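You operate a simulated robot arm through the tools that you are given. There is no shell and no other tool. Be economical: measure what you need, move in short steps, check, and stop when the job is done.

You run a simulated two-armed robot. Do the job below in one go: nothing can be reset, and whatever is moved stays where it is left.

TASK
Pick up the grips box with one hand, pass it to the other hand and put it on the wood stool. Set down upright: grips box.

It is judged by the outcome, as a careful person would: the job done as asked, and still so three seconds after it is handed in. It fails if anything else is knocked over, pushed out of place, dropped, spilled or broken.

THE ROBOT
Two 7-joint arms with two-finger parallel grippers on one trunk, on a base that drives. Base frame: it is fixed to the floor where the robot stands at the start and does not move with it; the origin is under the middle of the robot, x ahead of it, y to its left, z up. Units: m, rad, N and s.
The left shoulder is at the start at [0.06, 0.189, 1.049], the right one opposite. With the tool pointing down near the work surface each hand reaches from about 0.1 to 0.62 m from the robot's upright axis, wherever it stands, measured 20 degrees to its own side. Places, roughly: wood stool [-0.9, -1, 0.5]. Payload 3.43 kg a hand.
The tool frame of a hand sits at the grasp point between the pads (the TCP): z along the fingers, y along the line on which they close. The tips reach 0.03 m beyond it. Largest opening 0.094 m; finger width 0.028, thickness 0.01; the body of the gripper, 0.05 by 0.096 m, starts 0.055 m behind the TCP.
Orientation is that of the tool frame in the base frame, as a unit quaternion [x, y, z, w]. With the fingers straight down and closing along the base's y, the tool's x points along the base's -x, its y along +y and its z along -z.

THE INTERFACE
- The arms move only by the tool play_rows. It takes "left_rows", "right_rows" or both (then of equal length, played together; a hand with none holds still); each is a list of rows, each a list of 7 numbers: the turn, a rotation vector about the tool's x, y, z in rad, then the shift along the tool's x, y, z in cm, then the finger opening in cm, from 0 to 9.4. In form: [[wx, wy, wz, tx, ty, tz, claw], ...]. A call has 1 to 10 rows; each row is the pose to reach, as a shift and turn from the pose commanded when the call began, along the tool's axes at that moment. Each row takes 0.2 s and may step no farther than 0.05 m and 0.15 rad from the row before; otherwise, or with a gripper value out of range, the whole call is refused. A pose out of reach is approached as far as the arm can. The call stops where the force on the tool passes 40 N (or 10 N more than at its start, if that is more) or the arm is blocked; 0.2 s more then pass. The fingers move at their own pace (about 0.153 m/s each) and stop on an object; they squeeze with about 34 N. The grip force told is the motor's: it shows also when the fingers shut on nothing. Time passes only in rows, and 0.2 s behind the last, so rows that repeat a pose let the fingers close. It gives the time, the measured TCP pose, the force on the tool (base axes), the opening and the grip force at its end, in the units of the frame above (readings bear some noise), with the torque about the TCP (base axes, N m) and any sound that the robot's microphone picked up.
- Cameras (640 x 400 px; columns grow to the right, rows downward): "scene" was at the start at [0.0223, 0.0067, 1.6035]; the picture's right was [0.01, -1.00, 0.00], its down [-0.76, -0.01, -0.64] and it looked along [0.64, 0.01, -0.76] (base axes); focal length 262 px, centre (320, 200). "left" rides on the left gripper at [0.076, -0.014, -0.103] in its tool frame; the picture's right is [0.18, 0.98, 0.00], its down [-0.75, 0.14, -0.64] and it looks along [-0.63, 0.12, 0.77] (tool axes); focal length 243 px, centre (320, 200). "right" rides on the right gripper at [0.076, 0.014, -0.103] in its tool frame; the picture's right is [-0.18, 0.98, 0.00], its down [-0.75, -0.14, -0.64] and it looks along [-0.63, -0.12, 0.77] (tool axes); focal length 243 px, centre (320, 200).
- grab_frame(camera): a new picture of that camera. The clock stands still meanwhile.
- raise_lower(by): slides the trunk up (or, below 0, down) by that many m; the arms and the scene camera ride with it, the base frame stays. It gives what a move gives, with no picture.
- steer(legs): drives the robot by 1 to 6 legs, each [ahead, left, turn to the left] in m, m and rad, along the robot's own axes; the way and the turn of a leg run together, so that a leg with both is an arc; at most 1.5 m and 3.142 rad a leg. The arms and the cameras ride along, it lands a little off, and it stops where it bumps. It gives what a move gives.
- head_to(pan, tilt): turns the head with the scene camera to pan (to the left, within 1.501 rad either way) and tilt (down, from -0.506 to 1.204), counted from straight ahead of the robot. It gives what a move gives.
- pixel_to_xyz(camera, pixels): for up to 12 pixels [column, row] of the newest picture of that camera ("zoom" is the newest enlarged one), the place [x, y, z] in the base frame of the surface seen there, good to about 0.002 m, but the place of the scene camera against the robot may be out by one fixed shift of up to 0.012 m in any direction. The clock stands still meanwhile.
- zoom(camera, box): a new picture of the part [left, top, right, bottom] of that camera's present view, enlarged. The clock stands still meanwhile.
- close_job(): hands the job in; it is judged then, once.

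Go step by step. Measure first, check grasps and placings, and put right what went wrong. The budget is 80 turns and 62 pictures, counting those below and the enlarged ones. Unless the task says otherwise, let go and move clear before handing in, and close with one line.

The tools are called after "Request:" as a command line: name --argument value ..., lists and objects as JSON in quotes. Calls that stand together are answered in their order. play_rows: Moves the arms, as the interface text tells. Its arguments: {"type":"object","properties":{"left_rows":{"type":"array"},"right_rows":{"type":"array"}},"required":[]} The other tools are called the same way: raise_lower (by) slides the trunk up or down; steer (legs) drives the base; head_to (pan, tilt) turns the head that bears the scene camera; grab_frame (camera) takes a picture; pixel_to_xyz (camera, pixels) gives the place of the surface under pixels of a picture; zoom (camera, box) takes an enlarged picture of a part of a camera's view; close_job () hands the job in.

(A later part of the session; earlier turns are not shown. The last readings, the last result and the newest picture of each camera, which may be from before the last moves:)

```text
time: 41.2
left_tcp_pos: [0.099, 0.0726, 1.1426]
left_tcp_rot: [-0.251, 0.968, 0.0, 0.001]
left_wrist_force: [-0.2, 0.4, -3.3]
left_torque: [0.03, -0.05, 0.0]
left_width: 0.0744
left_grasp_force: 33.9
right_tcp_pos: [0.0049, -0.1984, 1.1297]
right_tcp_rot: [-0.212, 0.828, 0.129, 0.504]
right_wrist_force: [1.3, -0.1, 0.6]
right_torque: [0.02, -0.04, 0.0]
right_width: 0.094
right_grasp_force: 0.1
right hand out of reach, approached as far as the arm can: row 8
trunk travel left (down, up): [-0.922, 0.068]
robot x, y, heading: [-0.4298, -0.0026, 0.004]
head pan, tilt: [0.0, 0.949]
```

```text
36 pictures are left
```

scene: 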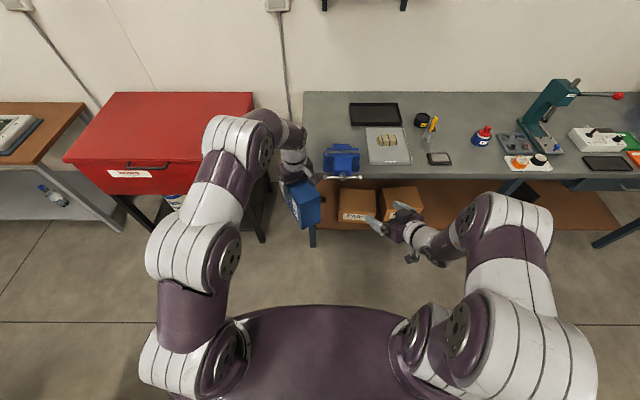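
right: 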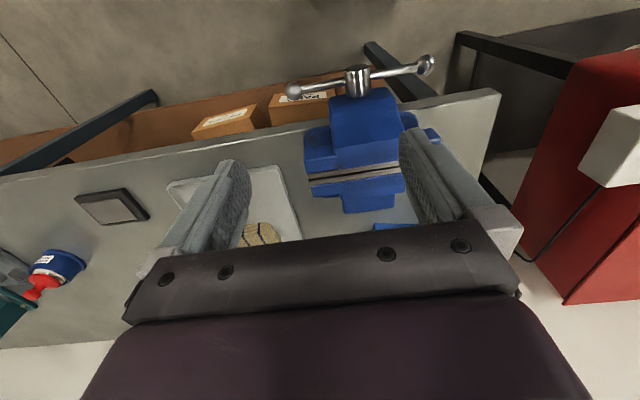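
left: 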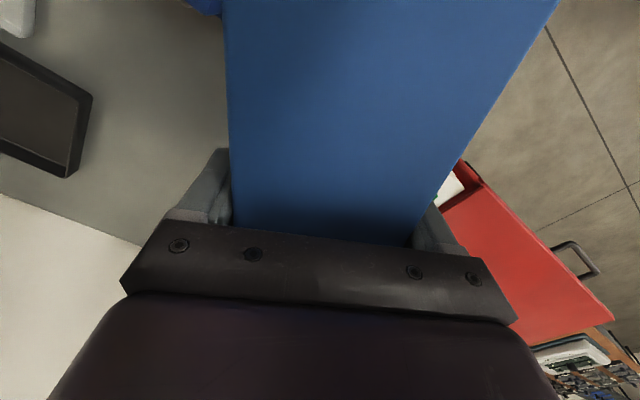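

The right hand points forward-left and down 27°, matching the box's long direction. I bring both together: box 10 cm to the right, right hand to 12 cm in front of its end.

Request:
play_rows --left_rows '[[0, 0, 0, 1.62, -2.92, 0, 3], [0, 0, 0, 3.23, -5.83, 0, 3], [0, 0, 0, 4.85, -8.75, 0, 3], [0, 0, 0, 4.85, -8.75, 0, 3]]' --right_rows '[[0, 0, 0, -0.17, 3.47, -0.43, 9.4], [0, 0, 0, -0.34, 6.95, -0.86, 9.4], [0, 0, 0, -0.51, 10.42, -1.29, 9.4], [0, 0, 0, -0.51, 10.42, -1.29, 9.4]]'

Request:
grab_frame --camera "right"

Request:
grab_frame --camera "scene"

```text
time: 42.2
left_tcp_pos: [0.0976, -0.0268, 1.1443]
left_tcp_rot: [-0.25, 0.968, 0.0, 0.002]
left_wrist_force: [0.5, -0.5, -2.9]
left_torque: [0.05, -0.05, -0.02]
left_width: 0.0743
left_grasp_force: 34.1
right_tcp_pos: [-0.019, -0.1177, 1.1468]
right_tcp_rot: [-0.211, 0.827, 0.136, 0.503]
right_wrist_force: [-0.1, 0.2, 0.1]
right_torque: [-0.01, -0.02, -0.03]
right_width: 0.0942
right_grasp_force: 0.0
right hand out of reach, approached as far as the arm can: row 1, 2, 3, 4
trunk travel left (down, up): [-0.922, 0.068]
robot x, y, heading: [-0.4315, 0.0053, 0.002]
head pan, tilt: [0.0, 0.949]
```

```text
35 pictures are left
```

right: 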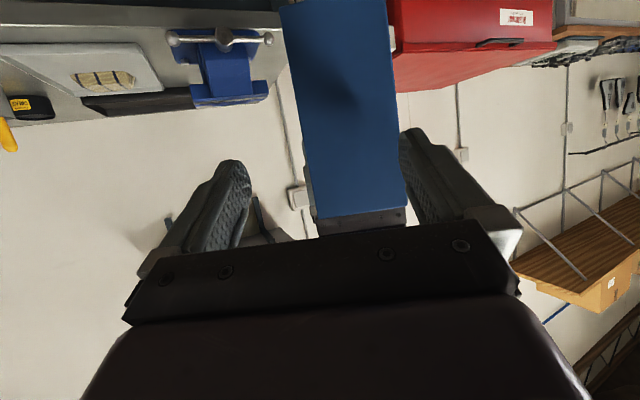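

```text
34 pictures are left
```

scene: 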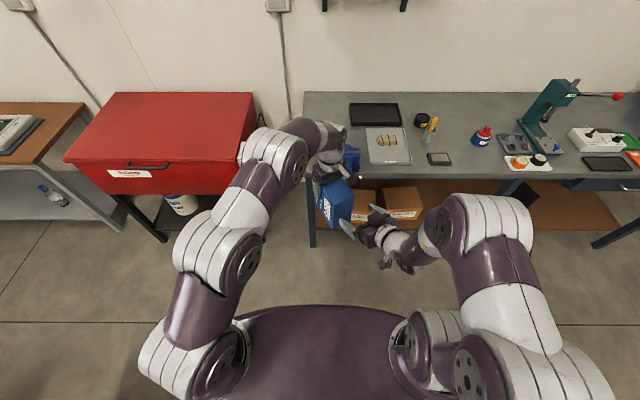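

Right hand stopped at its inner limit but near the box; moving forward will ease it. I measure the box end in the right view.

Request:
pixel_to_xyz --camera "right" --pixels '[[322, 210], [400, 200], [360, 205], [310, 150], [395, 150], [350, 100], [286, 15], [380, 15], [335, 10]]'

```text
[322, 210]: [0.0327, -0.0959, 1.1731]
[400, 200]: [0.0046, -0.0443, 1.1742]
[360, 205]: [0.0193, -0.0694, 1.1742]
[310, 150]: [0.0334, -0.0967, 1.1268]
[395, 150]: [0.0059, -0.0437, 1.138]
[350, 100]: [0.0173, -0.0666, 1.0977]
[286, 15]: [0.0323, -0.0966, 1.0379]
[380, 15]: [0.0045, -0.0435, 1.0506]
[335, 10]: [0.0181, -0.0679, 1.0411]
```

The end face centre is (0.0185, −0.070), aligned with my closing axis. I first align sideways (2.2 cm) and come nearer, then check.

Request:
play_rows --right_rows '[[0, 0, 0, 0.8, 1.1, 1.0, 9.4], [0, 0, 0, 1.68, 2.24, 2.5, 9.4], [0, 0, 0, 1.68, 2.24, 3.5, 9.4]]'

Request:
grab_frame --camera "right"

```text
time: 43.0
left_tcp_pos: [0.0998, -0.0271, 1.1433]
left_tcp_rot: [-0.25, 0.968, -0.001, 0.004]
left_wrist_force: [19.2, 12.3, -1.9]
left_torque: [0.34, -0.19, -0.93]
left_width: 0.0748
left_grasp_force: 33.9
right_tcp_pos: [0.0035, -0.0943, 1.1316]
right_tcp_rot: [-0.211, 0.829, 0.137, 0.499]
right_wrist_force: [-18.9, -12.4, 0.6]
right_torque: [-0.16, -0.07, 1.05]
right_width: 0.0935
right_grasp_force: 0.0
right hand out of reach, approached as far as the arm can: row 1, 2, 3
trunk travel left (down, up): [-0.922, 0.068]
robot x, y, heading: [-0.4334, 0.0015, 0.005]
head pan, tilt: [0.0, 0.949]
```

```text
33 pictures are left
```

right: 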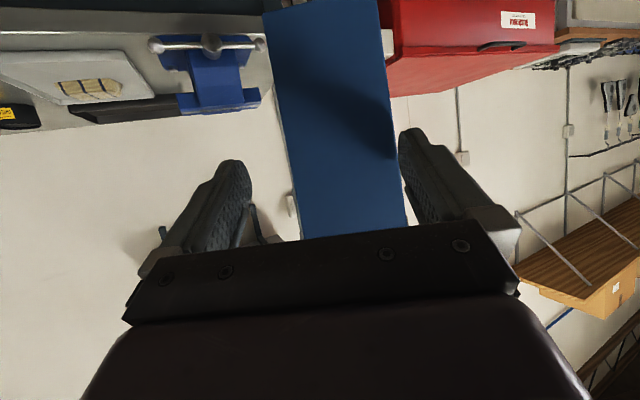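

The right fingertip touches the box end (19 N) as the sideways shift was limited by reach. I back the right hand off.

Request:
play_rows --right_rows '[[0, 0, 0, 0, 0, -1, 9.4], [0, 0, 0, 0, 0, -2.2, 9.4], [0, 0, 0, 0, 0, -3, 9.4]]'

Request:
play_rows --left_rows '[[0, 0, 0, -1.75, -0.97, 0, 3], [0, 0, 0, -3.5, -1.94, 0, 3], [0, 0, 0, -5.25, -2.9, 0, 3], [0, 0, 0, -5.25, -2.9, 0, 3]]'

```text
time: 43.8
left_tcp_pos: [0.0966, -0.0269, 1.143]
left_tcp_rot: [-0.25, 0.968, 0.001, 0.001]
left_wrist_force: [-0.7, -0.3, -3.0]
left_torque: [0.02, -0.03, -0.01]
left_width: 0.0742
left_grasp_force: 34.3
right_tcp_pos: [-0.0111, -0.1087, 1.1494]
right_tcp_rot: [-0.212, 0.826, 0.133, 0.505]
right_wrist_force: [-1.0, -0.7, 0.5]
right_torque: [-0.01, 0.0, 0.0]
right_width: 0.0938
right_grasp_force: 0.2
right hand out of reach, approached as far as the arm can: row 1, 2, 3
trunk travel left (down, up): [-0.922, 0.068]
robot x, y, heading: [-0.4336, 0.0027, 0.007]
head pan, tilt: [0.0, 0.949]
```

```text
time: 44.8
left_tcp_pos: [0.1315, -0.0163, 1.133]
left_tcp_rot: [-0.25, 0.968, 0.0, 0.002]
left_wrist_force: [0.6, -0.8, -2.2]
left_torque: [0.01, -0.01, 0.02]
left_width: 0.0744
left_grasp_force: 34.0
left hand out of reach, approached as far as the arm can: row 2, 3, 4
right_tcp_pos: [-0.0117, -0.1086, 1.1498]
right_tcp_rot: [-0.212, 0.827, 0.134, 0.504]
right_wrist_force: [0.5, 0.3, -0.9]
right_torque: [-0.02, 0.0, -0.01]
right_width: 0.0945
right_grasp_force: 0.0
trunk travel left (down, up): [-0.922, 0.068]
robot x, y, heading: [-0.4332, -0.0014, 0.009]
head pan, tilt: [0.0, 0.949]
```

Now I align sideways by 1.0 cm with the gap at 5 cm, advancing only 4 cm, and check.

Request:
play_rows --right_rows '[[0, 0, 0, 0.8, 0.5, 2, 9.4], [0, 0, 0, 1.73, 1.01, 4, 9.4]]'

Request:
grab_frame --camera "right"

```text
time: 45.4
left_tcp_pos: [0.134, -0.0166, 1.1322]
left_tcp_rot: [-0.25, 0.968, -0.001, 0.001]
left_wrist_force: [0.0, -0.6, -2.6]
left_torque: [0.05, -0.05, 0.02]
left_width: 0.0742
left_grasp_force: 34.4
right_tcp_pos: [0.0198, -0.0919, 1.1242]
right_tcp_rot: [-0.212, 0.827, 0.136, 0.502]
right_wrist_force: [0.0, 0.6, 0.5]
right_torque: [0.0, 0.0, -0.01]
right_width: 0.0943
right_grasp_force: 0.1
right hand out of reach, approached as far as the arm can: row 1, 2
trunk travel left (down, up): [-0.922, 0.068]
robot x, y, heading: [-0.429, -0.0005, 0.007]
head pan, tilt: [0.0, 0.949]
```

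```text
32 pictures are left
```

right: 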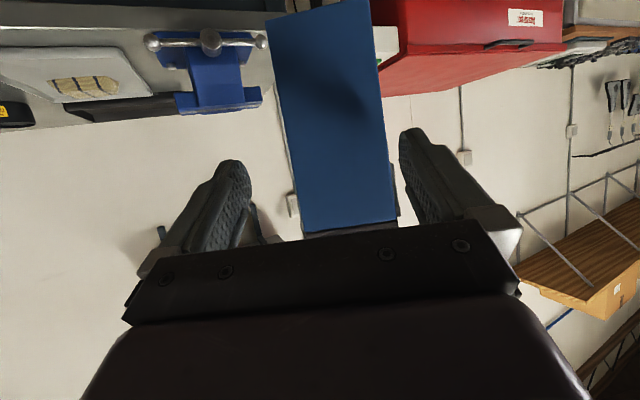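

Still 1.05 cm off sideways (box left edge 265–395 within fingers 250–400 shows it near the right finger side). I shift the box instead with the left hand.

Request:
play_rows --left_rows '[[0, 0, 0, 0.4, -0.55, 0, 3], [0, 0, 0, 0.8, -1.05, 0, 3], [0, 0, 0, 0.8, -1.05, 0, 3]]'

Request:
grab_frame --camera "right"

Request:
pixel_to_xyz --camera "right" --pixels '[[310, 210], [385, 200], [300, 150], [375, 150], [340, 60], [290, 60], [230, 200], [420, 150]]'

```text
time: 46.2
left_tcp_pos: [0.126, -0.0274, 1.1322]
left_tcp_rot: [-0.25, 0.968, -0.001, 0.002]
left_wrist_force: [0.1, -0.7, -1.9]
left_torque: [0.05, -0.02, -0.02]
left_width: 0.0739
left_grasp_force: 34.2
right_tcp_pos: [0.0185, -0.0908, 1.1252]
right_tcp_rot: [-0.211, 0.827, 0.135, 0.503]
right_wrist_force: [0.1, 0.9, -0.6]
right_torque: [-0.02, -0.01, 0.04]
right_width: 0.0942
right_grasp_force: 0.1
trunk travel left (down, up): [-0.922, 0.068]
robot x, y, heading: [-0.4283, -0.0006, 0.006]
head pan, tilt: [0.0, 0.949]
```

```text
31 pictures are left
```

right: 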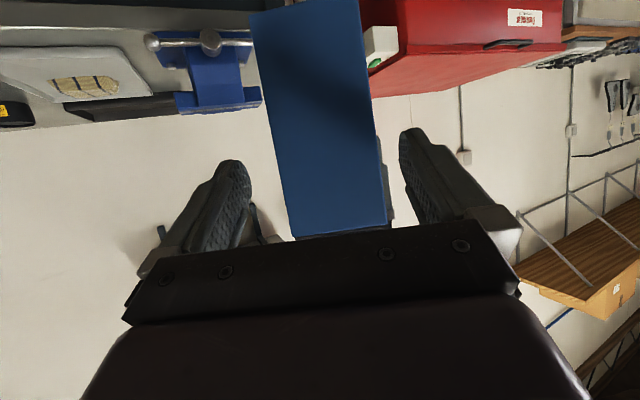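

```text
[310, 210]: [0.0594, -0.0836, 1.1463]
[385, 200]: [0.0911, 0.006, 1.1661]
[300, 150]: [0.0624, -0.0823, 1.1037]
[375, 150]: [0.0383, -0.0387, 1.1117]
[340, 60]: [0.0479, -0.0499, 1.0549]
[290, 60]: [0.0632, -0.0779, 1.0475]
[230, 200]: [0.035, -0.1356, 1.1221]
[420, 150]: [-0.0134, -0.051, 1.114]
```

Now well centred (box 270–385 between fingers 250 and 400). I insert 8 cm along the tool, easing downward.

Request:
play_rows --right_rows '[[0, 0, 0, 0.6, 0.15, 2, 9.4], [0, 0, 0, 1.2, 0.25, 4, 9.4], [0, 0, 0, 1.75, 0.25, 6, 9.4], [0, 0, 0, 1.75, 0.25, 7.9, 9.4]]'

Request:
grab_frame --camera "right"

Request:
grab_frame --camera "left"

```text
time: 47.2
left_tcp_pos: [0.1268, -0.0275, 1.1299]
left_tcp_rot: [-0.25, 0.968, -0.001, 0.001]
left_wrist_force: [-0.3, -0.4, -2.1]
left_torque: [0.07, -0.03, 0.01]
left_width: 0.0741
left_grasp_force: 34.2
right_tcp_pos: [0.0746, -0.0598, 1.0746]
right_tcp_rot: [-0.213, 0.826, 0.13, 0.506]
right_wrist_force: [0.4, -0.2, -0.1]
right_torque: [0.01, 0.0, -0.02]
right_width: 0.0941
right_grasp_force: 0.1
right hand out of reach, approached as far as the arm can: row 1
trunk travel left (down, up): [-0.922, 0.068]
robot x, y, heading: [-0.4311, -0.0032, 0.009]
head pan, tilt: [0.0, 0.949]
```

```text
30 pictures are left
```

right: 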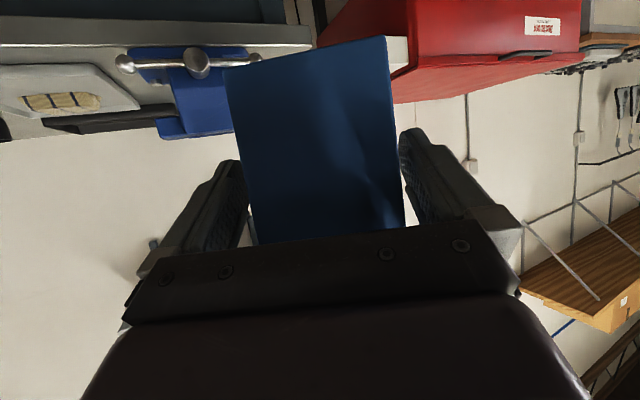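

```text
29 pictures are left
```

left: 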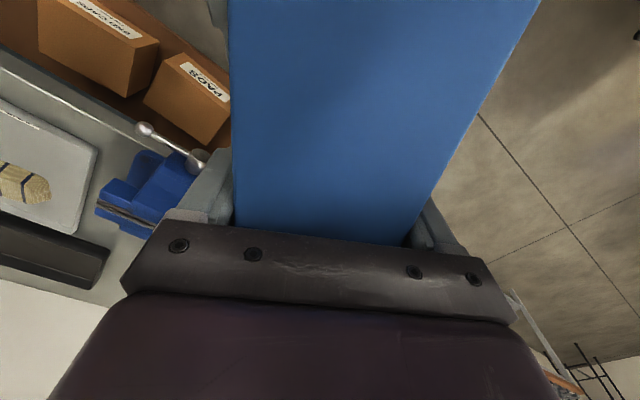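

Inserted without contact. I close the right fingers on the box.

Request:
play_rows --right_rows '[[0, 0, 0, 0, 0, 0, 3], [0, 0, 0, 0, 0, 0, 3], [0, 0, 0, 0, 0, 0, 3], [0, 0, 0, 0, 0, 0, 3]]'

Request:
grab_frame --camera "right"

```text
time: 48.2
left_tcp_pos: [0.1281, -0.0282, 1.1337]
left_tcp_rot: [-0.25, 0.968, -0.003, 0.002]
left_wrist_force: [12.9, -21.1, -6.6]
left_torque: [-0.57, -0.3, 0.87]
left_width: 0.0744
left_grasp_force: 34.1
right_tcp_pos: [0.0741, -0.0606, 1.0746]
right_tcp_rot: [-0.215, 0.826, 0.131, 0.505]
right_wrist_force: [-12.7, 19.6, 4.4]
right_torque: [-0.46, -0.69, 0.65]
right_width: 0.0743
right_grasp_force: 34.4
trunk travel left (down, up): [-0.922, 0.068]
robot x, y, heading: [-0.4319, 0.001, -0.001]
head pan, tilt: [0.0, 0.949]
```

```text
28 pictures are left
```

right: 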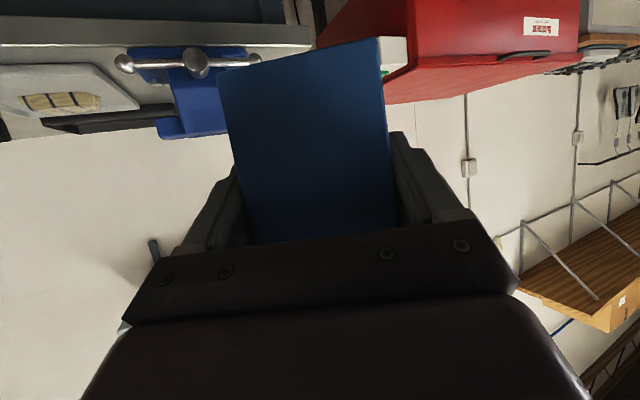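

Both hands grip with 34 N; a side strain of about 23 N is present, so I ease the left hand 3 mm in its push direction and then open it.

Request:
play_rows --left_rows '[[0, 0, 0, 0, -0.3, 0, 3], [0, 0, 0, 0, -0.3, 0, 3]]'

Request:
play_rows --left_rows '[[0, 0, 0, 0, 0, 0, 9.4], [0, 0, 0, 0, 0, 0, 9.4], [0, 0, 0, 0, 0, 0, 9.4]]'

Request:
grab_frame --camera "left"

```text
time: 48.8
left_tcp_pos: [0.1265, -0.0306, 1.1314]
left_tcp_rot: [-0.25, 0.968, -0.001, 0.003]
left_wrist_force: [19.2, -8.6, -4.0]
left_torque: [-0.56, -0.46, 0.34]
left_width: 0.074
left_grasp_force: 33.8
left hand out of reach, approached as far as the arm can: row 1, 2
right_tcp_pos: [0.0731, -0.0617, 1.0737]
right_tcp_rot: [-0.212, 0.827, 0.13, 0.504]
right_wrist_force: [-19.7, 7.3, 1.5]
right_torque: [0.11, -0.76, 0.71]
right_width: 0.0743
right_grasp_force: 34.2
trunk travel left (down, up): [-0.922, 0.068]
robot x, y, heading: [-0.4308, -0.0016, 0.005]
head pan, tilt: [0.0, 0.949]
```

```text
time: 49.6
left_tcp_pos: [0.1254, -0.0299, 1.1314]
left_tcp_rot: [-0.251, 0.968, 0.0, 0.003]
left_wrist_force: [-0.4, -0.9, 0.3]
left_torque: [0.0, 0.02, -0.03]
left_width: 0.0939
left_grasp_force: 0.1
right_tcp_pos: [0.0748, -0.0616, 1.0744]
right_tcp_rot: [-0.211, 0.826, 0.129, 0.506]
right_wrist_force: [-0.5, -0.3, -1.7]
right_torque: [-0.02, 0.08, 0.0]
right_width: 0.0741
right_grasp_force: 34.4
trunk travel left (down, up): [-0.922, 0.068]
robot x, y, heading: [-0.4308, -0.0005, -0.002]
head pan, tilt: [0.0, 0.949]
```

```text
27 pictures are left
```

left: 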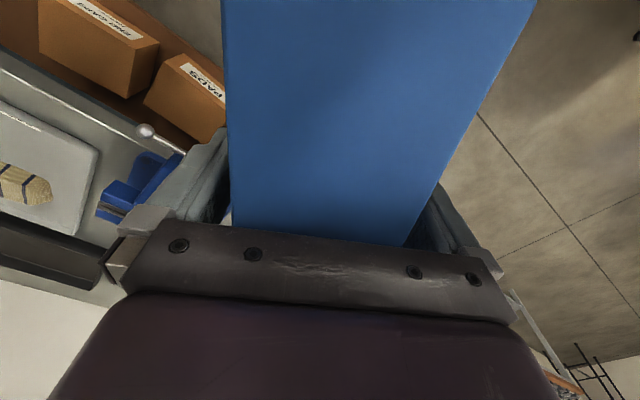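

The left hand is free of the box, which hangs on the right (1.7 N). Since the left is at its reach limit, I lower the right hand with the box 13 cm straight down to part them.

Request:
play_rows --right_rows '[[0, 0, 0, 2.2, 0, 1.15, 3], [0, 0, 0, 4.5, 0, 2.3, 3], [0, 0, 0, 6.7, 0, 3.45, 3], [0, 0, 0, 9, 0, 4.6, 3], [0, 0, 0, 11.4, 0, 5.9, 3]]'

Request:
grab_frame --camera "scene"

```text
time: 50.8
left_tcp_pos: [0.1263, -0.0309, 1.1311]
left_tcp_rot: [-0.251, 0.968, -0.001, 0.002]
left_wrist_force: [-0.2, 0.5, -0.4]
left_torque: [0.0, 0.0, -0.04]
left_width: 0.0937
left_grasp_force: 0.0
right_tcp_pos: [0.0754, -0.0611, 0.9463]
right_tcp_rot: [-0.212, 0.826, 0.131, 0.506]
right_wrist_force: [-0.6, 0.7, -3.0]
right_torque: [-0.03, 0.1, 0.01]
right_width: 0.0743
right_grasp_force: 33.7
right hand out of reach, approached as far as the arm can: row 3
trunk travel left (down, up): [-0.922, 0.068]
robot x, y, heading: [-0.429, -0.0001, 0.005]
head pan, tilt: [0.0, 0.949]
```

```text
26 pictures are left
```

scene: 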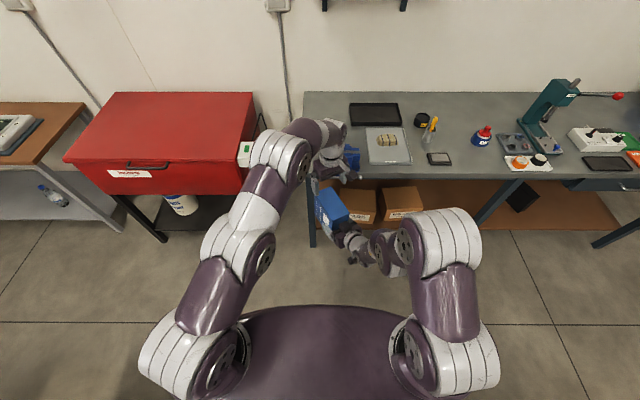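

The handover is done; the box hangs in the right hand at 34 N. I move the left hand away to the left and back.

Request:
play_rows --left_rows '[[0, 0, 0, -0.2, 4.5, 0, 9.4], [0, 0, 0, -0.4, 9, 0, 9.4], [0, 0, 0, -0.6, 13.5, 0, 9.4], [0, 0, 0, -0.8, 18, 0, 9.4], [0, 0, 0, -0.95, 22.3, 0, 9.4]]'

Request:
play_rows --right_rows '[[0, 0.14, 0, 0, 0, 0, 3], [0, 0.28, 0, 0, 0, 0, 3], [0, 0.42, 0, 0, 0, 0, 3], [0, 0.56, 0, 0, 0, 0, 3], [0, 0.7, 0, 0, 0, 0, 3], [0, 0.84, 0, 0, 0, 0, 3], [0, 0.98, 0, 0, 0, 0, 3], [0, 1.1, 0, 0, 0, 0, 3]]'

Request:
grab_frame --camera "scene"

Request:
grab_frame --camera "right"

```text
time: 52.0
left_tcp_pos: [0.0247, 0.1712, 1.1285]
left_tcp_rot: [-0.249, 0.969, -0.001, 0.002]
left_wrist_force: [-0.8, 0.2, 1.0]
left_torque: [0.0, 0.0, 0.01]
left_width: 0.094
left_grasp_force: 0.1
right_tcp_pos: [0.0748, -0.0596, 0.9466]
right_tcp_rot: [-0.213, 0.826, 0.13, 0.506]
right_wrist_force: [-0.1, -0.2, -2.9]
right_torque: [-0.06, 0.08, 0.01]
right_width: 0.0742
right_grasp_force: 34.0
trunk travel left (down, up): [-0.922, 0.068]
robot x, y, heading: [-0.4303, 0.0044, -0.002]
head pan, tilt: [0.0, 0.949]
```

```text
time: 53.8
left_tcp_pos: [0.0253, 0.1693, 1.1278]
left_tcp_rot: [-0.251, 0.968, 0.0, 0.001]
left_wrist_force: [0.3, -0.1, -0.2]
left_torque: [-0.02, 0.0, 0.0]
left_width: 0.094
left_grasp_force: 0.1
right_tcp_pos: [0.0737, -0.0516, 0.9434]
right_tcp_rot: [-0.252, 0.967, 0.026, 0.023]
right_wrist_force: [0.8, -0.2, -2.3]
right_torque: [-0.05, 0.09, -0.01]
right_width: 0.0743
right_grasp_force: 33.8
right hand out of reach, approached as far as the arm can: row 7, 8
trunk travel left (down, up): [-0.922, 0.068]
robot x, y, heading: [-0.4273, -0.0012, 0.007]
head pan, tilt: [0.0, 0.949]
```

```text
25 pictures are left
```

scene: 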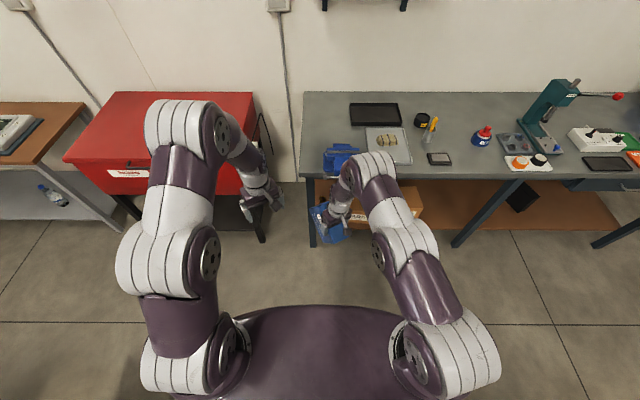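

```text
24 pictures are left
```

right: 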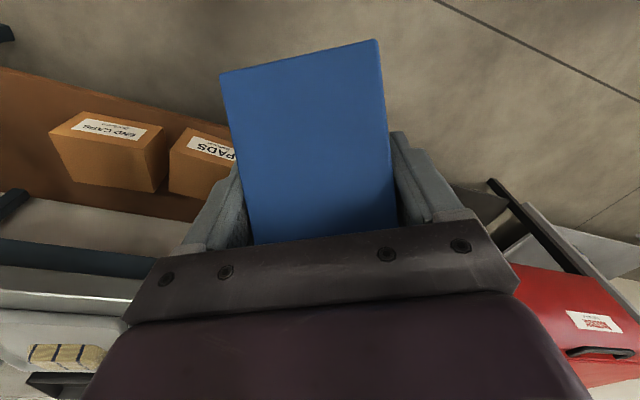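

The right hand is now vertical with the box near upright. I bring it in toward the robot and undo the yaw.

Request:
play_rows --right_rows '[[0, 0, 0.12, 4, -1.15, -0.3, 3], [0, 0, 0.25, 8, -2.3, -0.6, 3], [0, 0, 0.38, 12, -3.45, -0.9, 3], [0, 0, 0.51, 16.3, -4.6, -1.1, 3], [0, 0, 0.51, 16.3, -4.6, -1.1, 3]]'

Request:
head_to --pan -1.0 --tilt 0.5

Request:
grab_frame --camera "scene"

```text
time: 55.0
left_tcp_pos: [0.0256, 0.1688, 1.1275]
left_tcp_rot: [-0.25, 0.968, -0.001, 0.001]
left_wrist_force: [-0.9, 0.5, -0.3]
left_torque: [-0.01, 0.0, 0.02]
left_width: 0.094
left_grasp_force: 0.1
right_tcp_pos: [-0.0449, -0.1715, 0.945]
right_tcp_rot: [0.0, 0.999, 0.033, 0.017]
right_wrist_force: [0.7, 0.3, -2.5]
right_torque: [-0.01, 0.16, 0.02]
right_width: 0.074
right_grasp_force: 34.0
trunk travel left (down, up): [-0.922, 0.068]
robot x, y, heading: [-0.4317, 0.0021, -0.002]
head pan, tilt: [0.0, 0.949]
```

```text
time: 56.2
left_tcp_pos: [0.0242, 0.1688, 1.1271]
left_tcp_rot: [-0.251, 0.968, 0.0, 0.002]
left_wrist_force: [-0.6, 0.0, 0.5]
left_torque: [-0.02, -0.02, 0.02]
left_width: 0.0941
left_grasp_force: 0.1
right_tcp_pos: [-0.0452, -0.1722, 0.9453]
right_tcp_rot: [-0.001, 0.999, 0.033, 0.016]
right_wrist_force: [-0.9, 0.0, -3.0]
right_torque: [0.0, 0.11, 0.0]
right_width: 0.0742
right_grasp_force: 33.7
trunk travel left (down, up): [-0.922, 0.068]
robot x, y, heading: [-0.4302, 0.0, 0.004]
head pan, tilt: [-1.0, 0.499]
```

```text
23 pictures are left
```

scene: 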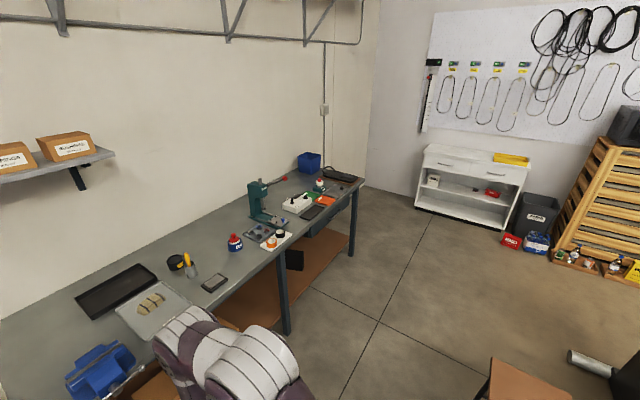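

The floor on the way is clear. I tilt the right hand so that the box is truly upright, then drive around to face the stool from its +x side.

Request:
play_rows --right_rows '[[0.017, 0.128, 0.004, 0, 0, 0, 3], [0.033, 0.256, 0.008, 0, 0, 0, 3], [0.05, 0.384, 0.013, 0, 0, 0, 3], [0.066, 0.512, 0.017, 0, 0, 0, 3], [0.066, 0.512, 0.017, 0, 0, 0, 3]]'

Request:
steer --legs '[[0, 0, -1.571], [0, 0.2, 0], [1.14, 0, 0], [0, 0, -1.571]]'

Request:
head_to --pan 0.0 --tilt 0.95

Request:
grab_frame --camera "scene"

```text
time: 57.5
left_tcp_pos: [0.0246, 0.1698, 1.1292]
left_tcp_rot: [-0.251, 0.968, 0.0, 0.002]
left_wrist_force: [-1.4, -0.7, -0.3]
left_torque: [0.01, -0.04, -0.02]
left_width: 0.0942
left_grasp_force: 0.0
right_tcp_pos: [-0.0471, -0.1718, 0.9447]
right_tcp_rot: [-0.001, 0.971, -0.002, -0.237]
right_wrist_force: [0.1, -0.5, -2.6]
right_torque: [0.0, 0.07, 0.0]
right_width: 0.0742
right_grasp_force: 33.8
trunk travel left (down, up): [-0.922, 0.068]
robot x, y, heading: [-0.4277, -0.0025, 0.005]
head pan, tilt: [-1.0, 0.499]
```

```text
time: 59.9
left_tcp_pos: [0.0381, -0.1867, 1.1281]
left_tcp_rot: [0.092, 0.996, -0.001, 0.002]
left_wrist_force: [0.1, 0.2, 0.0]
left_torque: [0.07, 0.0, 0.02]
left_width: 0.094
left_grasp_force: 0.1
right_tcp_pos: [-0.2335, -0.4047, 0.9436]
right_tcp_rot: [0.328, 0.914, 0.079, -0.224]
right_wrist_force: [-0.7, -0.2, -2.0]
right_torque: [0.07, 0.06, -0.02]
right_width: 0.0739
right_grasp_force: 33.8
trunk travel left (down, up): [-0.922, 0.068]
robot x, y, heading: [-0.4195, -0.0269, -0.687]
head pan, tilt: [-1.0, 0.499]
stopped in leg 1: the robot was blocked; the commanded pose is now the measured one
```

```text
time: 61.2
left_tcp_pos: [0.0376, -0.1853, 1.1282]
left_tcp_rot: [0.091, 0.996, -0.001, 0.002]
left_wrist_force: [-0.5, -0.8, -0.2]
left_torque: [0.01, -0.01, 0.04]
left_width: 0.094
left_grasp_force: 0.1
right_tcp_pos: [-0.2336, -0.4035, 0.9458]
right_tcp_rot: [0.327, 0.915, 0.079, -0.224]
right_wrist_force: [0.1, 0.1, -2.6]
right_torque: [0.05, 0.04, 0.02]
right_width: 0.0741
right_grasp_force: 33.8
trunk travel left (down, up): [-0.922, 0.068]
robot x, y, heading: [-0.4207, -0.0298, -0.687]
head pan, tilt: [0.0, 0.949]
```

```text
22 pictures are left
```

scene: 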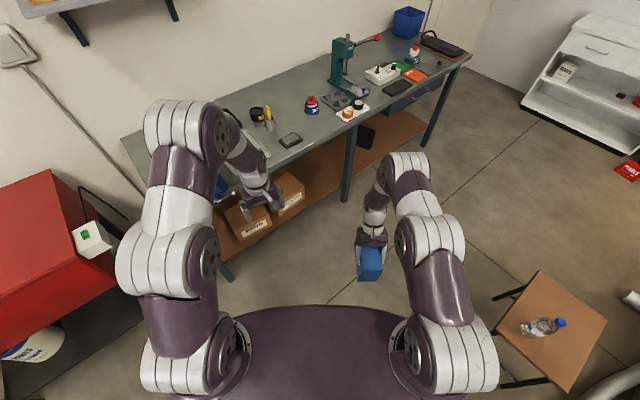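

The turn was blocked at −0.69 rad, so the base rear met something. I look back on both sides before moving.

Request:
head_to --pan 1.5 --tilt 0.8

Request:
grab_frame --camera "scene"

Request:
head_to --pan -1.5 --tilt 0.8

Request:
grab_frame --camera "scene"

```text
time: 62.8
left_tcp_pos: [0.037, -0.1849, 1.1283]
left_tcp_rot: [0.091, 0.996, -0.001, 0.002]
left_wrist_force: [-0.4, 0.9, -0.2]
left_torque: [0.04, 0.02, -0.01]
left_width: 0.0939
left_grasp_force: 0.1
right_tcp_pos: [-0.2333, -0.4024, 0.9444]
right_tcp_rot: [0.327, 0.915, 0.078, -0.225]
right_wrist_force: [-0.7, -0.3, -2.0]
right_torque: [0.0, 0.05, 0.0]
right_width: 0.074
right_grasp_force: 34.1
trunk travel left (down, up): [-0.922, 0.068]
robot x, y, heading: [-0.4224, -0.0264, -0.687]
head pan, tilt: [1.499, 0.799]
```

```text
21 pictures are left
```

scene: 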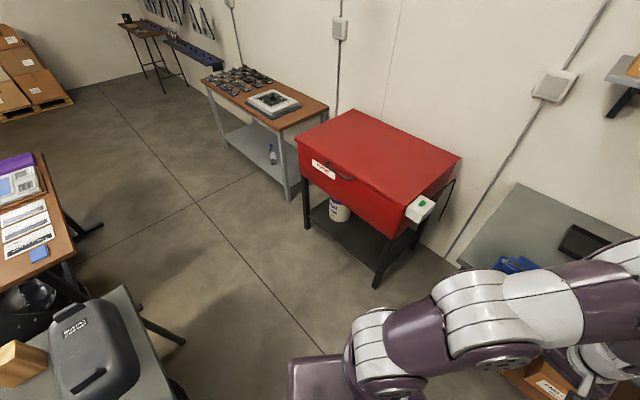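

```text
time: 65.4
left_tcp_pos: [0.0374, -0.1842, 1.1277]
left_tcp_rot: [0.092, 0.996, -0.002, 0.001]
left_wrist_force: [-0.4, -0.3, 0.4]
left_torque: [-0.06, 0.01, 0.04]
left_width: 0.0939
left_grasp_force: 0.1
right_tcp_pos: [-0.2334, -0.4033, 0.944]
right_tcp_rot: [0.327, 0.915, 0.079, -0.224]
right_wrist_force: [-0.2, -0.1, -2.5]
right_torque: [0.03, 0.04, 0.01]
right_width: 0.0742
right_grasp_force: 34.4
trunk travel left (down, up): [-0.922, 0.068]
robot x, y, heading: [-0.4203, -0.0246, -0.687]
head pan, tilt: [-1.499, 0.799]
```

```text
20 pictures are left
```

scene: 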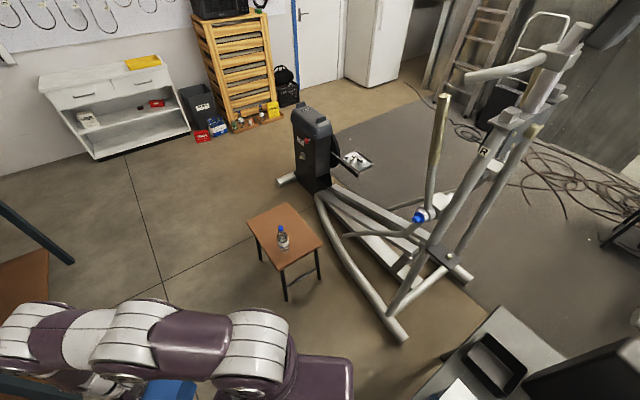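

Tables stand behind the robot, nothing looks disturbed, and the bottle on the stool is upright. I drive forward out of there first, then finish turning and go down beside the stool.

Request:
steer --legs '[[0.22, 0, 0], [0, 0, -0.884], [0.9, 0, 0]]'

Request:
head_to --pan -0.9 --tilt 0.8

Request:
grab_frame --camera "scene"

```text
time: 73.8
left_tcp_pos: [-0.1131, -1.5392, 1.1277]
left_tcp_rot: [0.519, 0.855, -0.001, 0.001]
left_wrist_force: [-0.2, -0.2, -0.1]
left_torque: [0.0, 0.0, 0.02]
left_width: 0.0939
left_grasp_force: 0.0
right_tcp_pos: [-0.4513, -1.4576, 0.9447]
right_tcp_rot: [0.696, 0.678, 0.168, -0.166]
right_wrist_force: [0.0, -0.6, -3.3]
right_torque: [0.03, -0.01, 0.0]
right_width: 0.0742
right_grasp_force: 33.8
trunk travel left (down, up): [-0.922, 0.068]
robot x, y, heading: [-0.2701, -1.0803, -1.598]
head pan, tilt: [-1.499, 0.799]
```

```text
time: 74.8
left_tcp_pos: [-0.1117, -1.5385, 1.1286]
left_tcp_rot: [0.519, 0.855, -0.002, 0.001]
left_wrist_force: [-0.1, -0.7, -0.1]
left_torque: [-0.01, 0.04, -0.02]
left_width: 0.0939
left_grasp_force: 0.1
right_tcp_pos: [-0.4511, -1.4584, 0.9443]
right_tcp_rot: [0.696, 0.678, 0.169, -0.166]
right_wrist_force: [0.1, -0.5, -2.9]
right_torque: [0.09, 0.0, 0.02]
right_width: 0.0741
right_grasp_force: 33.7
trunk travel left (down, up): [-0.922, 0.068]
robot x, y, heading: [-0.2717, -1.0766, -1.598]
head pan, tilt: [-0.901, 0.799]
```

```text
19 pictures are left
```

scene: 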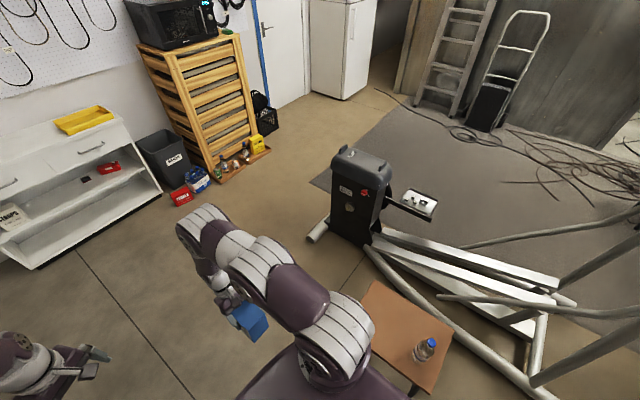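

Clear. I turn to face the stool, with the box still gripped at 34 N and well above the bottle's height.

Request:
steer --legs '[[0, 0, -1.54], [0, 0.1, 0]]'

Request:
head_to --pan 0.0 --tilt 0.95

Request:
grab_frame --camera "scene"

Request:
grab_frame --camera "right"

```text
time: 79.7
left_tcp_pos: [-0.7256, -1.3454, 1.1272]
left_tcp_rot: [0.969, 0.248, -0.002, 0.0]
left_wrist_force: [0.5, -0.5, 0.3]
left_torque: [0.03, -0.01, -0.01]
left_width: 0.0939
left_grasp_force: 0.1
right_tcp_pos: [-0.6529, -1.004, 0.9451]
right_tcp_rot: [0.971, -0.001, 0.238, -0.001]
right_wrist_force: [0.0, -0.8, -2.7]
right_torque: [-0.01, -0.03, -0.02]
right_width: 0.0739
right_grasp_force: 33.6
trunk travel left (down, up): [-0.922, 0.068]
robot x, y, heading: [-0.2708, -1.1782, 3.138]
head pan, tilt: [-0.901, 0.799]
```

```text
time: 80.9
left_tcp_pos: [-0.7267, -1.3459, 1.1281]
left_tcp_rot: [0.969, 0.248, -0.002, 0.0]
left_wrist_force: [0.4, 0.1, 0.0]
left_torque: [0.02, 0.02, 0.0]
left_width: 0.0943
left_grasp_force: 0.2
right_tcp_pos: [-0.6534, -1.0062, 0.9443]
right_tcp_rot: [0.971, -0.002, 0.238, -0.001]
right_wrist_force: [-0.5, -0.1, -2.6]
right_torque: [-0.01, -0.03, -0.01]
right_width: 0.074
right_grasp_force: 33.4
trunk travel left (down, up): [-0.922, 0.068]
robot x, y, heading: [-0.2679, -1.1793, 3.141]
head pan, tilt: [0.0, 0.949]
```

```text
18 pictures are left
```

scene: 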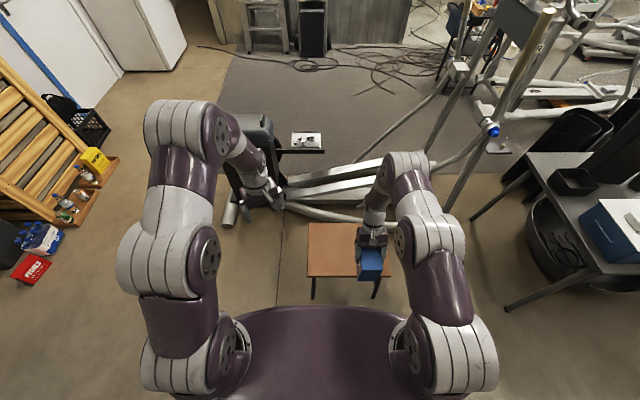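

```text
17 pictures are left
```

right: 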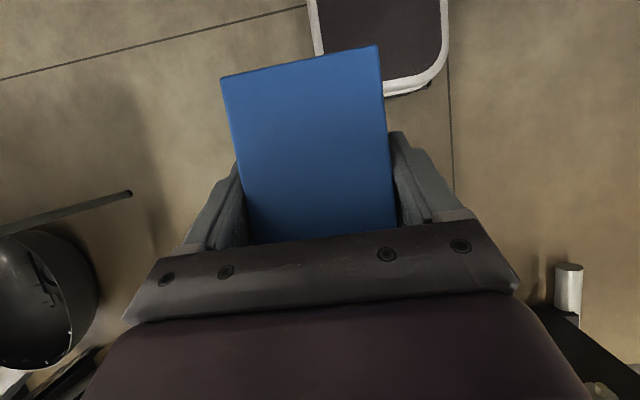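

Facing the stool. I check that the box's top face is level, via right-view pixels, and re-measure stool edges in the scene.

Request:
pixel_to_xyz --camera "right" --pixels '[[228, 85], [374, 54], [300, 75], [260, 225], [390, 215], [320, 150]]'

Request:
pixel_to_xyz --camera "scene" --pixels '[[312, 226], [312, 270], [335, 250], [350, 228], [340, 272]]'

```text
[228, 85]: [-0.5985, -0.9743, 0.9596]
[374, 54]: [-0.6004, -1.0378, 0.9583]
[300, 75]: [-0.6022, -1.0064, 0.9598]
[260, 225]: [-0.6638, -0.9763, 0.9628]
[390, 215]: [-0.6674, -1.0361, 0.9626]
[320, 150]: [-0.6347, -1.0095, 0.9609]
```

```text
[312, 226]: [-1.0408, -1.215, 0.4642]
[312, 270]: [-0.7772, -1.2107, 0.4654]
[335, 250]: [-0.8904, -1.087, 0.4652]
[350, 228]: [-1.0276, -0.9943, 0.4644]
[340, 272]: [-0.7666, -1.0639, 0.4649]
```

The top slopes 0.055 rad (near side low). I trim the pitch by that, tuck the left hand back, drive to line up over the free part of the stool, and lower the trunk most of the way.

Request:
play_rows --left_rows '[[0, 0, 0, 3.5, 1.9, 0, 9.4], [0, 0, 0, 7, 3.9, 0, 9.4], [0, 0, 0, 10.5, 5.8, 0, 9.4]]' --right_rows '[[0, 0.02, 0, 0, 0, 0, 3], [0, 0.04, 0, 0, 0, 0, 3], [0, 0.055, 0, 0, 0, 0, 3]]'

Request:
steer --legs '[[0, 0.095, 0], [0.16, 0, 0]]'

Request:
grab_frame --camera "scene"

```text
time: 81.7
left_tcp_pos: [-0.6056, -1.3475, 1.1286]
left_tcp_rot: [0.969, 0.248, -0.003, 0.0]
left_wrist_force: [0.0, 0.0, -0.5]
left_torque: [0.01, 0.01, 0.02]
left_width: 0.0943
left_grasp_force: 0.1
right_tcp_pos: [-0.653, -1.0046, 0.9444]
right_tcp_rot: [0.964, -0.002, 0.264, -0.001]
right_wrist_force: [0.2, 0.3, -2.3]
right_torque: [-0.03, -0.05, -0.01]
right_width: 0.0741
right_grasp_force: 33.7
trunk travel left (down, up): [-0.922, 0.068]
robot x, y, heading: [-0.2671, -1.178, 3.142]
head pan, tilt: [0.0, 0.949]
```

```text
time: 83.8
left_tcp_pos: [-0.7647, -1.442, 1.1294]
left_tcp_rot: [0.969, 0.249, -0.003, -0.001]
left_wrist_force: [-0.5, -1.0, -0.8]
left_torque: [-0.01, 0.02, -0.03]
left_width: 0.0942
left_grasp_force: 0.1
right_tcp_pos: [-0.8119, -1.1001, 0.9451]
right_tcp_rot: [0.965, 0.0, 0.263, 0.0]
right_wrist_force: [0.6, 0.3, -2.1]
right_torque: [0.0, -0.01, 0.05]
right_width: 0.0742
right_grasp_force: 33.7
trunk travel left (down, up): [-0.922, 0.068]
robot x, y, heading: [-0.4295, -1.2758, -3.137]
head pan, tilt: [0.0, 0.949]
```

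```text
16 pictures are left
```

scene: 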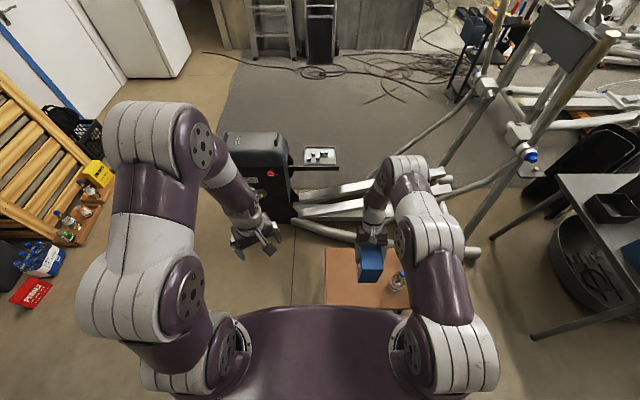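

Lined up; the bottle at (398,280) lies to the right of the hand. I measure the bottle and the black machine near the left hand.

Request:
pixel_to_xyz --camera "scene" --pixels '[[402, 273], [396, 281], [391, 288], [285, 150], [290, 190], [290, 215], [330, 255], [330, 295], [365, 265]]'

```text
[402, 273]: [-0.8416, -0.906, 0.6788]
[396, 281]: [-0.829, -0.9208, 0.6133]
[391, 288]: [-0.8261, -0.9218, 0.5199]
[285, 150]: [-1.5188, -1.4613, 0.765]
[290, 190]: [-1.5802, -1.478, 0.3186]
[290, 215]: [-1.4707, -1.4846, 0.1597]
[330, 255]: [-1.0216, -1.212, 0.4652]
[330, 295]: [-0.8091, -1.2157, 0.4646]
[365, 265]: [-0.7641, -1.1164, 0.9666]
```

The bottle is about 0.17 m beside the box. I check the right arm's elbow height above it before lowering.

Request:
pixel_to_xyz --camera "scene" --pixels '[[400, 235], [425, 250], [440, 245], [462, 245], [430, 300], [420, 210], [385, 215], [460, 340]]'

```text
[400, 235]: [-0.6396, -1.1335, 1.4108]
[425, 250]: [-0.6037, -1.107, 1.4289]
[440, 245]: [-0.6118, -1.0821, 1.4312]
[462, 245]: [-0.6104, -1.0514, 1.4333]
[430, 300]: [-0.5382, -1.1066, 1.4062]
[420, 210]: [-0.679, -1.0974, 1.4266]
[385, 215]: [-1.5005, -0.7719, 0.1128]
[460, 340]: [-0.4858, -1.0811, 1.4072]
```

Elbow is at 1.41, so ample clearance. I extend 6.5 cm over the stool and lower the trunk 0.33 m.

Request:
play_rows --right_rows '[[0, 0, 0, -1.9, 0, -1.1, 3], [0, 0, 0, -3.8, 0, -2.2, 3], [0, 0, 0, -5.6, 0, -3.3, 3], [0, 0, 0, -5.6, 0, -3.3, 3]]'

Request:
raise_lower --by -0.33

Request:
grab_frame --camera "right"

Request:
grab_frame --camera "scene"

```text
time: 84.8
left_tcp_pos: [-0.7663, -1.4431, 1.1274]
left_tcp_rot: [0.969, 0.248, -0.002, -0.001]
left_wrist_force: [1.0, -0.6, 0.3]
left_torque: [-0.01, -0.01, 0.03]
left_width: 0.0942
left_grasp_force: 0.0
right_tcp_pos: [-0.8494, -1.0994, 0.945]
right_tcp_rot: [0.965, -0.001, 0.264, -0.002]
right_wrist_force: [0.1, -0.1, -3.0]
right_torque: [0.01, -0.08, 0.01]
right_width: 0.0742
right_grasp_force: 34.1
right hand out of reach, approached as far as the arm can: row 2, 3, 4
trunk travel left (down, up): [-0.922, 0.068]
robot x, y, heading: [-0.429, -1.2737, -3.141]
head pan, tilt: [0.0, 0.949]
```

```text
time: 88.1
left_tcp_pos: [-0.7667, -1.4438, 0.7973]
left_tcp_rot: [0.968, 0.249, -0.001, -0.001]
left_wrist_force: [0.1, 0.1, 0.5]
left_torque: [0.01, 0.01, 0.03]
left_width: 0.0939
left_grasp_force: 0.0
right_tcp_pos: [-0.85, -1.0995, 0.614]
right_tcp_rot: [0.965, -0.001, 0.263, -0.002]
right_wrist_force: [0.1, 0.1, -2.8]
right_torque: [0.01, -0.03, -0.02]
right_width: 0.0742
right_grasp_force: 34.1
trunk travel left (down, up): [-0.592, 0.398]
robot x, y, heading: [-0.429, -1.2757, -3.142]
head pan, tilt: [0.0, 0.949]
```

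```text
15 pictures are left
```

right: 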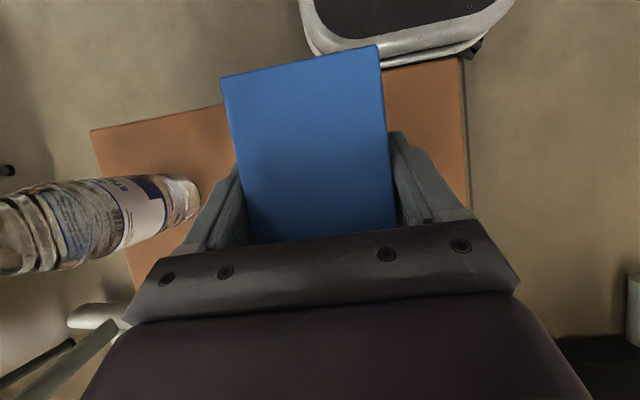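

```text
14 pictures are left
```

scene: 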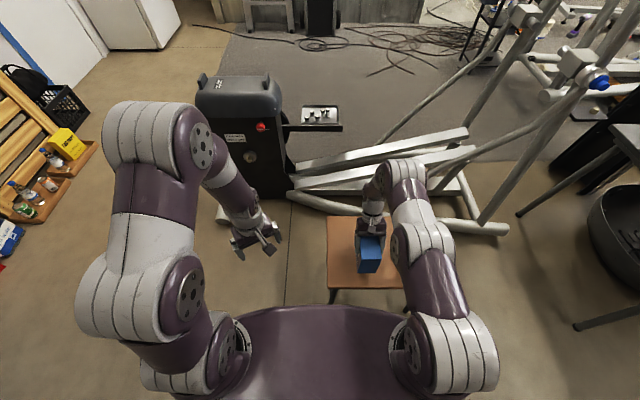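

Near the stool now. I measure the box top and stool surface with the right camera for the remaining drop.

Request:
pixel_to_xyz --camera "right" --pixels '[[228, 85], [374, 54], [260, 225], [390, 215], [320, 150], [200, 130], [430, 90], [440, 190], [195, 200], [455, 70], [225, 78], [378, 48]]'

```text
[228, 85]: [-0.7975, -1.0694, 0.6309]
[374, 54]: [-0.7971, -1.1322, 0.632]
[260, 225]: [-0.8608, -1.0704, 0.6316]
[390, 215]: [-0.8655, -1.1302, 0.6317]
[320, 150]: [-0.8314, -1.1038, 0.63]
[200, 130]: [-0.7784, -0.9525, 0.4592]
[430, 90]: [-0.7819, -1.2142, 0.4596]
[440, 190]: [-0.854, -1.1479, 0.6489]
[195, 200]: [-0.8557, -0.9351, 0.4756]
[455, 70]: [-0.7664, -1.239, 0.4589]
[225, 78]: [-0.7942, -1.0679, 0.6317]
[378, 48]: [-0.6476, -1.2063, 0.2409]
```

Box top is level at 0.631, stool at 0.459, so about 4.3 cm remains. I lower 3.6 cm by trunk, then finish in millimetres watching the force.

Request:
raise_lower --by -0.036

Request:
play_rows --right_rows '[[0, 0, 0, -0.15, 0, 0.26, 3], [0, 0, 0, -0.25, 0, 0.43, 3]]'

```text
time: 88.9
left_tcp_pos: [-0.7656, -1.4421, 0.7626]
left_tcp_rot: [0.968, 0.249, -0.002, -0.001]
left_wrist_force: [0.3, -0.4, 0.3]
left_torque: [0.04, -0.03, 0.01]
left_width: 0.094
left_grasp_force: 0.0
right_tcp_pos: [-0.8497, -1.0998, 0.5777]
right_tcp_rot: [0.965, -0.001, 0.264, -0.001]
right_wrist_force: [0.8, -0.4, -2.7]
right_torque: [0.01, -0.02, 0.0]
right_width: 0.0741
right_grasp_force: 33.5
trunk travel left (down, up): [-0.556, 0.434]
robot x, y, heading: [-0.4264, -1.2732, -3.14]
head pan, tilt: [0.0, 0.949]
```

```text
time: 89.5
left_tcp_pos: [-0.7665, -1.4424, 0.7628]
left_tcp_rot: [0.969, 0.249, -0.002, -0.001]
left_wrist_force: [-1.1, 0.8, 0.8]
left_torque: [-0.01, 0.02, -0.01]
left_width: 0.0939
left_grasp_force: 0.0
right_tcp_pos: [-0.8495, -1.1, 0.5747]
right_tcp_rot: [0.965, -0.002, 0.263, -0.002]
right_wrist_force: [-0.2, 0.4, 0.2]
right_torque: [-0.12, 0.25, 0.02]
right_width: 0.074
right_grasp_force: 34.1
trunk travel left (down, up): [-0.556, 0.434]
robot x, y, heading: [-0.429, -1.2702, -3.143]
head pan, tilt: [0.0, 0.949]
```

The force rose from −2.7 to +0.2 N: the box has touched down. I press 1.5 mm more and read.

Request:
play_rows --right_rows '[[0, 0, 0, -0.08, 0, 0.13, 3], [0, 0, 0, -0.08, 0, 0.13, 3]]'

Request:
zoom --camera "scene" --box '[300, 170, 460, 310]'

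```text
time: 90.1
left_tcp_pos: [-0.7647, -1.4424, 0.7629]
left_tcp_rot: [0.968, 0.249, -0.002, -0.001]
left_wrist_force: [0.0, -1.1, 0.3]
left_torque: [0.01, -0.01, 0.0]
left_width: 0.0939
left_grasp_force: 0.1
right_tcp_pos: [-0.8492, -1.1001, 0.573]
right_tcp_rot: [0.965, -0.001, 0.262, -0.001]
right_wrist_force: [0.6, 2.2, 10.3]
right_torque: [-0.2, 1.08, -0.18]
right_width: 0.0743
right_grasp_force: 34.0
trunk travel left (down, up): [-0.556, 0.434]
robot x, y, heading: [-0.4304, -1.2725, -3.139]
head pan, tilt: [0.0, 0.949]
```

```text
2.86 times, centred on (380, 240) of scene
```

zoom: 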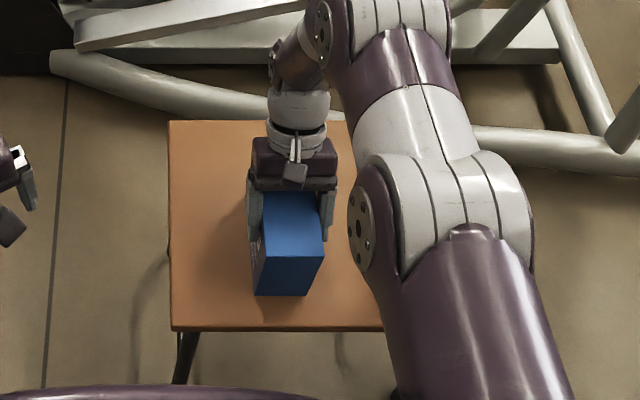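

Box rests firmly (10 N push). I open the right hand, then rise straight up with the trunk.

Request:
play_rows --right_rows '[[0, 0, 0, 0.05, 0, -0.08, 5], [0, 0, 0, 0.05, 0, -0.08, 9.4], [0, 0, 0, 0.05, 0, -0.08, 9.4], [0, 0, 0, 0.05, 0, -0.08, 9.4]]'

Request:
grab_frame --camera "right"

```text
time: 91.1
left_tcp_pos: [-0.7665, -1.443, 0.7629]
left_tcp_rot: [0.969, 0.249, -0.002, -0.001]
left_wrist_force: [0.7, 0.1, -0.8]
left_torque: [-0.05, 0.02, 0.02]
left_width: 0.0941
left_grasp_force: 0.0
right_tcp_pos: [-0.8495, -1.0995, 0.5735]
right_tcp_rot: [0.965, -0.001, 0.264, -0.001]
right_wrist_force: [-0.1, 0.1, -0.2]
right_torque: [-0.03, 0.01, -0.01]
right_width: 0.0939
right_grasp_force: 0.0
trunk travel left (down, up): [-0.556, 0.434]
robot x, y, heading: [-0.4262, -1.2709, -3.142]
head pan, tilt: [0.0, 0.949]
```

```text
12 pictures are left
```

right: 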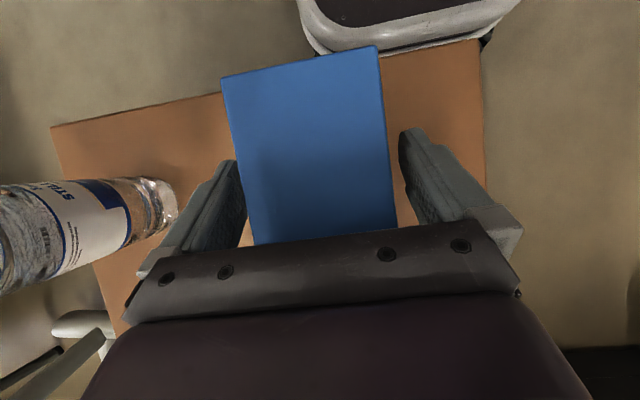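

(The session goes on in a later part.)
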